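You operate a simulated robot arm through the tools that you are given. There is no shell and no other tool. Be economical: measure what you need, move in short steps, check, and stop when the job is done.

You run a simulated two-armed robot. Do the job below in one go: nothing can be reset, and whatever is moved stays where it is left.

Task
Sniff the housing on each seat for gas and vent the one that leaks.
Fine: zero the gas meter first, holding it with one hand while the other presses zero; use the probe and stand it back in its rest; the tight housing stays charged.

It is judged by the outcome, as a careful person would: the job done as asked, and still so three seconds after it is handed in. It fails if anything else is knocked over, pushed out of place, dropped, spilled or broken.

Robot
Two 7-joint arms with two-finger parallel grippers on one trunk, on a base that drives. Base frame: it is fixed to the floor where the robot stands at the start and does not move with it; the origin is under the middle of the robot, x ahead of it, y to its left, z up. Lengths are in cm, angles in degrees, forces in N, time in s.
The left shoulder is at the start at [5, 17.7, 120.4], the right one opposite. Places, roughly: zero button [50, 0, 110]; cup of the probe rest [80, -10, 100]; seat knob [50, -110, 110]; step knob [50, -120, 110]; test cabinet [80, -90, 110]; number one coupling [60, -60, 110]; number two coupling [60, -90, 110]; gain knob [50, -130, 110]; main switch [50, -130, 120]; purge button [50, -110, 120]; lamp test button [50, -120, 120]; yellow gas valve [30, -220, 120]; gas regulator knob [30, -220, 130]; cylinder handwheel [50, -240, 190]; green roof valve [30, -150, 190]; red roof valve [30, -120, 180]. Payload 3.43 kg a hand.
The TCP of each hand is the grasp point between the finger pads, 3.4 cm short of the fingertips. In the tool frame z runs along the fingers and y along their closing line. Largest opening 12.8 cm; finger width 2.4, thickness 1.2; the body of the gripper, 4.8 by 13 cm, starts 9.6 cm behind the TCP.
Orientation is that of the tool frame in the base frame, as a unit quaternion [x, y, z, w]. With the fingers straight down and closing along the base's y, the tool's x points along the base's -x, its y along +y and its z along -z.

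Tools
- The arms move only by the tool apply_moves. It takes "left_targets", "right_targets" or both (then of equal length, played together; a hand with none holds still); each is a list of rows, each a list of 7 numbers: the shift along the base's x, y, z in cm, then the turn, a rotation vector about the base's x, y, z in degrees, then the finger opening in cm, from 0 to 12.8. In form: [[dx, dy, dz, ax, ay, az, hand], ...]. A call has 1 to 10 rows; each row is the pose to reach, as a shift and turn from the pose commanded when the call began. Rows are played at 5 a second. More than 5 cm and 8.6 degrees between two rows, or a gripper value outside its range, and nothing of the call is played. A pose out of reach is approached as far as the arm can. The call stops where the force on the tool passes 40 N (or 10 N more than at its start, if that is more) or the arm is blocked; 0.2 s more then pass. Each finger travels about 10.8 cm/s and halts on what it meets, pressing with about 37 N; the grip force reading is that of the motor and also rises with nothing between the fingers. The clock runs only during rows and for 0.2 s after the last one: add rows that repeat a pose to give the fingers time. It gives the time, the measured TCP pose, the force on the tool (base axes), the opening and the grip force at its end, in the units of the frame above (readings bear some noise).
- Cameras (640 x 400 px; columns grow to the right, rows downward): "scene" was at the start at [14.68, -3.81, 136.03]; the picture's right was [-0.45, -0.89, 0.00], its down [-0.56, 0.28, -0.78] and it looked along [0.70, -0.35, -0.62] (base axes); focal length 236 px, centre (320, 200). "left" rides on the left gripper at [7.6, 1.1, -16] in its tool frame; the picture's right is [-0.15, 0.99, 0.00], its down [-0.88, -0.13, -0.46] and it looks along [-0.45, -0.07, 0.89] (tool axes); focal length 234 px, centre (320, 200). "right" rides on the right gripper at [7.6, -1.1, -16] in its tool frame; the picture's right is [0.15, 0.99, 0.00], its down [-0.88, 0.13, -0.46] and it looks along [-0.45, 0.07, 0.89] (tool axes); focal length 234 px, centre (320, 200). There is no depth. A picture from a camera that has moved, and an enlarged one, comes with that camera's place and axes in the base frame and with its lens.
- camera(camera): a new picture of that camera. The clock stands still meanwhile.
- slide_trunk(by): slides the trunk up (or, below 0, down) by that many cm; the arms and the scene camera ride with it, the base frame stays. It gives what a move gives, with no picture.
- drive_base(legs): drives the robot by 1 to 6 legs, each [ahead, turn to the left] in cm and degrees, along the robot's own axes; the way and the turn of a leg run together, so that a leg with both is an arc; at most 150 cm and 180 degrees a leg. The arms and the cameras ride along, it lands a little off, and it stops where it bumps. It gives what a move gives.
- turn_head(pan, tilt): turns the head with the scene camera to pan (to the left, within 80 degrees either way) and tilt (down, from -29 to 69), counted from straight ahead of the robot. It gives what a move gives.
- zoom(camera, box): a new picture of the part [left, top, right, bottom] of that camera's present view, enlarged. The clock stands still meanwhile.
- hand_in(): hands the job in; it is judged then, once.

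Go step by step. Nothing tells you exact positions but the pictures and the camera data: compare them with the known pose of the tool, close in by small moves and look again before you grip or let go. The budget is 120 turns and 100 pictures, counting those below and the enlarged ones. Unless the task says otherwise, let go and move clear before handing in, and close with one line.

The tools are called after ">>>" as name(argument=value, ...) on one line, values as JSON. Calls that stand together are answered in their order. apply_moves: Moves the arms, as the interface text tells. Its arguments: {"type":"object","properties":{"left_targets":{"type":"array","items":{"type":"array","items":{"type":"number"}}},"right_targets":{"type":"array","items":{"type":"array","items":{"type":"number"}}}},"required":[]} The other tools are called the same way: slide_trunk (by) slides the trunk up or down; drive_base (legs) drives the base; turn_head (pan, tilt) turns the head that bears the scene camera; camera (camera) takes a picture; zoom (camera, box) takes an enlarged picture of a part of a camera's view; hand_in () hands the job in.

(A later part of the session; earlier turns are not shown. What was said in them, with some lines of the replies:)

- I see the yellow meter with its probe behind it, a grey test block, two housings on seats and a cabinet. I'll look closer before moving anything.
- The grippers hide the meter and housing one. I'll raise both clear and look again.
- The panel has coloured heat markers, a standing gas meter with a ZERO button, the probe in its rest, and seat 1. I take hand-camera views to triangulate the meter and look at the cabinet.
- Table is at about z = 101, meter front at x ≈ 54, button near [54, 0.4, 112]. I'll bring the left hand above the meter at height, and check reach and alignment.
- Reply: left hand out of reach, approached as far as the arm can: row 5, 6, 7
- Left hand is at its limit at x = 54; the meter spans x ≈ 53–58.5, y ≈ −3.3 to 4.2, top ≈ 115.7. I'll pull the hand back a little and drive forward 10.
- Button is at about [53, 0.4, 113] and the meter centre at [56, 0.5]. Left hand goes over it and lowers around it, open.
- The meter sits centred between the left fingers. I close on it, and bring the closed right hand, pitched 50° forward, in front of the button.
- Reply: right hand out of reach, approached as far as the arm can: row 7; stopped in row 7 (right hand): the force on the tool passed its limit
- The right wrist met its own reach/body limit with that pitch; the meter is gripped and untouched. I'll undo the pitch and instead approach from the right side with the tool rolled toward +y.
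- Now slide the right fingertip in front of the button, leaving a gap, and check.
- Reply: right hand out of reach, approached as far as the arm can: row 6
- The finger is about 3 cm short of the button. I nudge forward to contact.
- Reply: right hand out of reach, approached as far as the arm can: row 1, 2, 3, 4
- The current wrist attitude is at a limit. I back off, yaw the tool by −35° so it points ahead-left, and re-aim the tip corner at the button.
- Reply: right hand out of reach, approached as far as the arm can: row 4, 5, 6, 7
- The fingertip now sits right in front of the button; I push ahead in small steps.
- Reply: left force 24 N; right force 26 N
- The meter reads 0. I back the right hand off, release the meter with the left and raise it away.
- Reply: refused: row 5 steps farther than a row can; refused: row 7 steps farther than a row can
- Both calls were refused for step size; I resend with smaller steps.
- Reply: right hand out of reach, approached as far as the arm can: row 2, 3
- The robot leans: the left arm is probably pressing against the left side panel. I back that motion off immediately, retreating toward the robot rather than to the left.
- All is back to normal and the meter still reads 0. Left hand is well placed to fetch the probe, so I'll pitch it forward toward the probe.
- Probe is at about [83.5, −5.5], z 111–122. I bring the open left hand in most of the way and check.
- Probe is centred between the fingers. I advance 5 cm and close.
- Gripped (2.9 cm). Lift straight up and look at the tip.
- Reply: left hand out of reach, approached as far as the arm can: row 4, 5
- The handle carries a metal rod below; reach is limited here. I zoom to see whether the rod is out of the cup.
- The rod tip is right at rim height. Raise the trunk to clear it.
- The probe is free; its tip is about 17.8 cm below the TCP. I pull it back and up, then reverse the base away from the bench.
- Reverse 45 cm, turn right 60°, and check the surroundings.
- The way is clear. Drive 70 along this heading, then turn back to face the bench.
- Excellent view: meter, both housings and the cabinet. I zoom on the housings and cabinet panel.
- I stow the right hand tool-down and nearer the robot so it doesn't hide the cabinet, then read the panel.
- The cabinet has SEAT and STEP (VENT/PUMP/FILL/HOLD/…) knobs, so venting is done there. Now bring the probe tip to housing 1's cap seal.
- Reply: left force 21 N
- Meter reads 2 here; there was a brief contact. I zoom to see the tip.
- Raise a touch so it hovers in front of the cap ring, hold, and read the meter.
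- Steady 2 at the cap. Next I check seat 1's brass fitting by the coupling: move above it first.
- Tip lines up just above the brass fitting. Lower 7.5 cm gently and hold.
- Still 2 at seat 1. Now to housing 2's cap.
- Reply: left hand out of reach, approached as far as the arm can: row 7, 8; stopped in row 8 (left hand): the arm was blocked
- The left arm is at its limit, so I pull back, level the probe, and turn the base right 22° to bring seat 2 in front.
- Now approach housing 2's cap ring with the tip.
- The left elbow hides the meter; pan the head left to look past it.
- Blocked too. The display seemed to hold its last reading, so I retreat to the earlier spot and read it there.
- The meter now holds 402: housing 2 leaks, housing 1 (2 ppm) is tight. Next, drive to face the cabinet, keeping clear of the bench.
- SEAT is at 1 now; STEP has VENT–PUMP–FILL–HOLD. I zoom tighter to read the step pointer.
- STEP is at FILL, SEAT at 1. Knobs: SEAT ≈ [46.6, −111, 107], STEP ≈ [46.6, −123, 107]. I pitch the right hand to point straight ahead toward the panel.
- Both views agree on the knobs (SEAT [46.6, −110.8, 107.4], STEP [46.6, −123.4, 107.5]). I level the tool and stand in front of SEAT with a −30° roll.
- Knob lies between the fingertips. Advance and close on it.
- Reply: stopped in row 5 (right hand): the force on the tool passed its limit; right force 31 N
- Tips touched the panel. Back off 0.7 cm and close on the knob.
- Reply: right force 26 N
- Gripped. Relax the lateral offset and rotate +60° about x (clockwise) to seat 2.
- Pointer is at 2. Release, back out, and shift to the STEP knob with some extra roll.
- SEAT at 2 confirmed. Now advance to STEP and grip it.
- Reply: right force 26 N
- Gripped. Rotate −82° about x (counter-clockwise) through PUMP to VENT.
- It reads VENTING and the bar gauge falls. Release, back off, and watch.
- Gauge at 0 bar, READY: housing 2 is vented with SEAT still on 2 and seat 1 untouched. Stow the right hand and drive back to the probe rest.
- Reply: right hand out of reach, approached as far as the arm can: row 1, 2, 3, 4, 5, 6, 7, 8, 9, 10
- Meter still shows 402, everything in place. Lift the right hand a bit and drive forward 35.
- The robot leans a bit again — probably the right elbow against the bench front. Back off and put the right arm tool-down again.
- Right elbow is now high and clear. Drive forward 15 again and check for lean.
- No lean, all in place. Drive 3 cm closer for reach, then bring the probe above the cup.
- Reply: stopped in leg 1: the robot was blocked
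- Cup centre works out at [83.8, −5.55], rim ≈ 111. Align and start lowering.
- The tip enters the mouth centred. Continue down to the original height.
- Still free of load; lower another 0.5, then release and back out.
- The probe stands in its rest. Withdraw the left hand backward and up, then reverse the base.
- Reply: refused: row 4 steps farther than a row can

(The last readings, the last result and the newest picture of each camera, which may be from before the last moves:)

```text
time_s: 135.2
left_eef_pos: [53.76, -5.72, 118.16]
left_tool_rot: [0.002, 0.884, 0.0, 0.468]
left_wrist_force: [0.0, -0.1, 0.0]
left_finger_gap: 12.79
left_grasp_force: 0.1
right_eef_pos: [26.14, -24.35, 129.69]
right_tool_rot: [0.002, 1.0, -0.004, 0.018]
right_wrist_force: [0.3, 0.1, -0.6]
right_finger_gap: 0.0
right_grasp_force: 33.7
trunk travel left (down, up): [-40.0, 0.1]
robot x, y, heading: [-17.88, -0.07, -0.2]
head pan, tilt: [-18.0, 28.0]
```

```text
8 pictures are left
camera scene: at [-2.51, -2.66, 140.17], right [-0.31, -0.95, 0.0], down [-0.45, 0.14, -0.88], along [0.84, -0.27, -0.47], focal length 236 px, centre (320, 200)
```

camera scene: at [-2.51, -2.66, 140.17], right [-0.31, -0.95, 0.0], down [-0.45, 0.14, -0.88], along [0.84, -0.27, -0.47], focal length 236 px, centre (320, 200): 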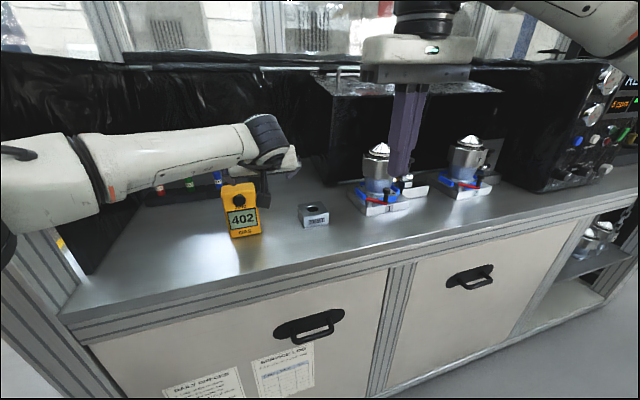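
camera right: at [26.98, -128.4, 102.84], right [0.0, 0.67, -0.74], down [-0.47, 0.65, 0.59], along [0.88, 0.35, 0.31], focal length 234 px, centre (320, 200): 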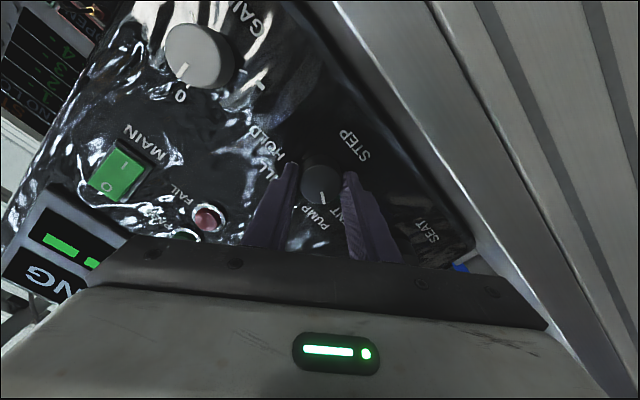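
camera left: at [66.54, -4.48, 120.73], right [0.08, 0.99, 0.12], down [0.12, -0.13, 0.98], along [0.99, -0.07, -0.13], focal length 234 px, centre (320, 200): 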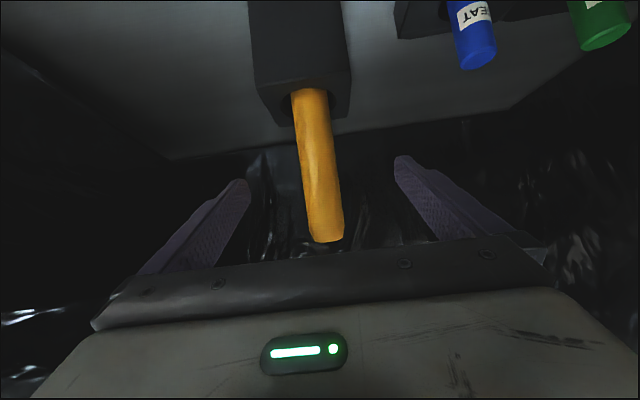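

The arm move was refused, so the hand went back low over the meter; forces show no contact. Raise it straight up and check the meter and probe.

>>> apply_moves(left_targets=[[0, 0, 3, 0, 0, 0, 12.8], [0, 0, 7, 0, 0, 0, 12.8], [0, 0, 11, 0, 0, 0, 12.8], [0, 0, 15, 0, 0, 0, 12.8], [0, 0, 19, 0, 0, 0, 12.8]])

>>> drive_base(legs=[[-15, 0]])

>>> turn_head(pan=0, tilt=28)

>>> camera(camera="scene")

>>> zoom(camera="scene", box=[240, 120, 500, 240])

```text
time_s: 136.4
left_eef_pos: [56.27, 0.6, 133.38]
left_tool_rot: [-0.046, 0.888, 0.006, 0.458]
left_wrist_force: [-1.0, -0.6, -0.3]
left_finger_gap: 12.81
left_grasp_force: 0.1
left hand out of reach, approached as far as the arm can: row 5
right_eef_pos: [26.06, -24.35, 129.81]
right_tool_rot: [0.002, 1.0, -0.004, 0.018]
right_wrist_force: [-0.4, 1.5, 1.2]
right_finger_gap: 0.0
right_grasp_force: 33.0
trunk travel left (down, up): [-40.0, 0.1]
robot x, y, heading: [-18.26, -0.1, -0.0]
head pan, tilt: [-18.0, 28.0]
```

```text
time_s: 137.8
left_eef_pos: [41.15, 0.74, 134.44]
left_tool_rot: [-0.047, 0.885, 0.002, 0.464]
left_wrist_force: [0.0, -0.4, -0.1]
left_finger_gap: 12.79
left_grasp_force: 0.1
right_eef_pos: [11.2, -24.44, 129.75]
right_tool_rot: [0.003, 1.0, -0.004, 0.017]
right_wrist_force: [0.1, 0.7, 0.0]
right_finger_gap: 0.01
right_grasp_force: 32.8
trunk travel left (down, up): [-40.0, 0.1]
robot x, y, heading: [-33.11, 0.28, -0.0]
head pan, tilt: [-18.0, 28.0]
```

```text
time_s: 138.6
left_eef_pos: [41.38, 1.15, 134.34]
left_tool_rot: [-0.05, 0.885, 0.002, 0.462]
left_wrist_force: [0.2, -0.4, 0.1]
left_finger_gap: 12.8
left_grasp_force: 0.1
right_eef_pos: [11.3, -24.53, 129.85]
right_tool_rot: [0.003, 1.0, -0.004, 0.017]
right_wrist_force: [0.3, 0.5, 0.3]
right_finger_gap: 0.01
right_grasp_force: 33.2
trunk travel left (down, up): [-40.0, 0.1]
robot x, y, heading: [-33.2, 0.04, 0.1]
head pan, tilt: [0.0, 28.0]
```

```text
7 pictures are left
camera scene: at [-17.01, 0.14, 140.17], right [0.0, -1.0, 0.0], down [-0.47, 0.0, -0.88], along [0.88, 0.0, -0.47], focal length 236 px, centre (320, 200)
```

scene: 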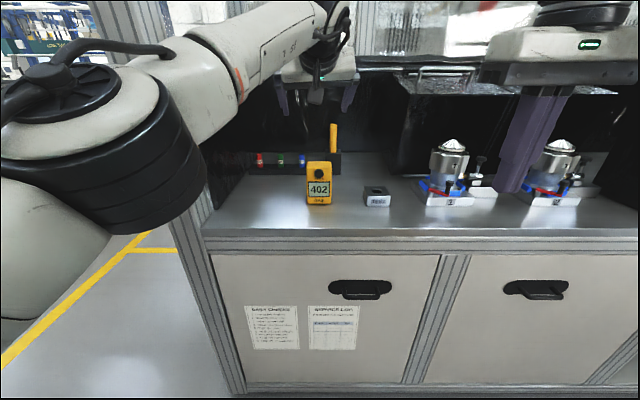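

```text
2.46 times, centred on (370, 180) of scene
camera zoom: at [-17.01, 0.14, 140.17], right [0.0, -1.0, 0.0], down [-0.47, 0.0, -0.88], along [0.88, 0.0, -0.47], focal length 580 px, centre (197, 249)
```

zoom: 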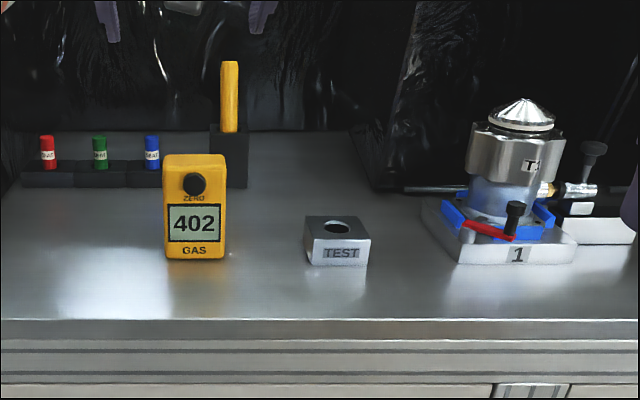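

The meter is upright in its place, the probe stands in its rest, housing 2 is vented (0 bar) and housing 1 was left charged. Both hands are clear, so I hand in.

>>> hand_in()

```text
The job is handed in.
```

The leaking housing was on seat 2, and it is now vented. I zeroed the gas meter first, then sniffed both: seat 1 read 2 and seat 2 read 402. Venting seat 2 at the cabinet brought its gauge to 0 bar and the display to READY. I did not vent seat 1, so it stays charged, and the probe is back in its rest.
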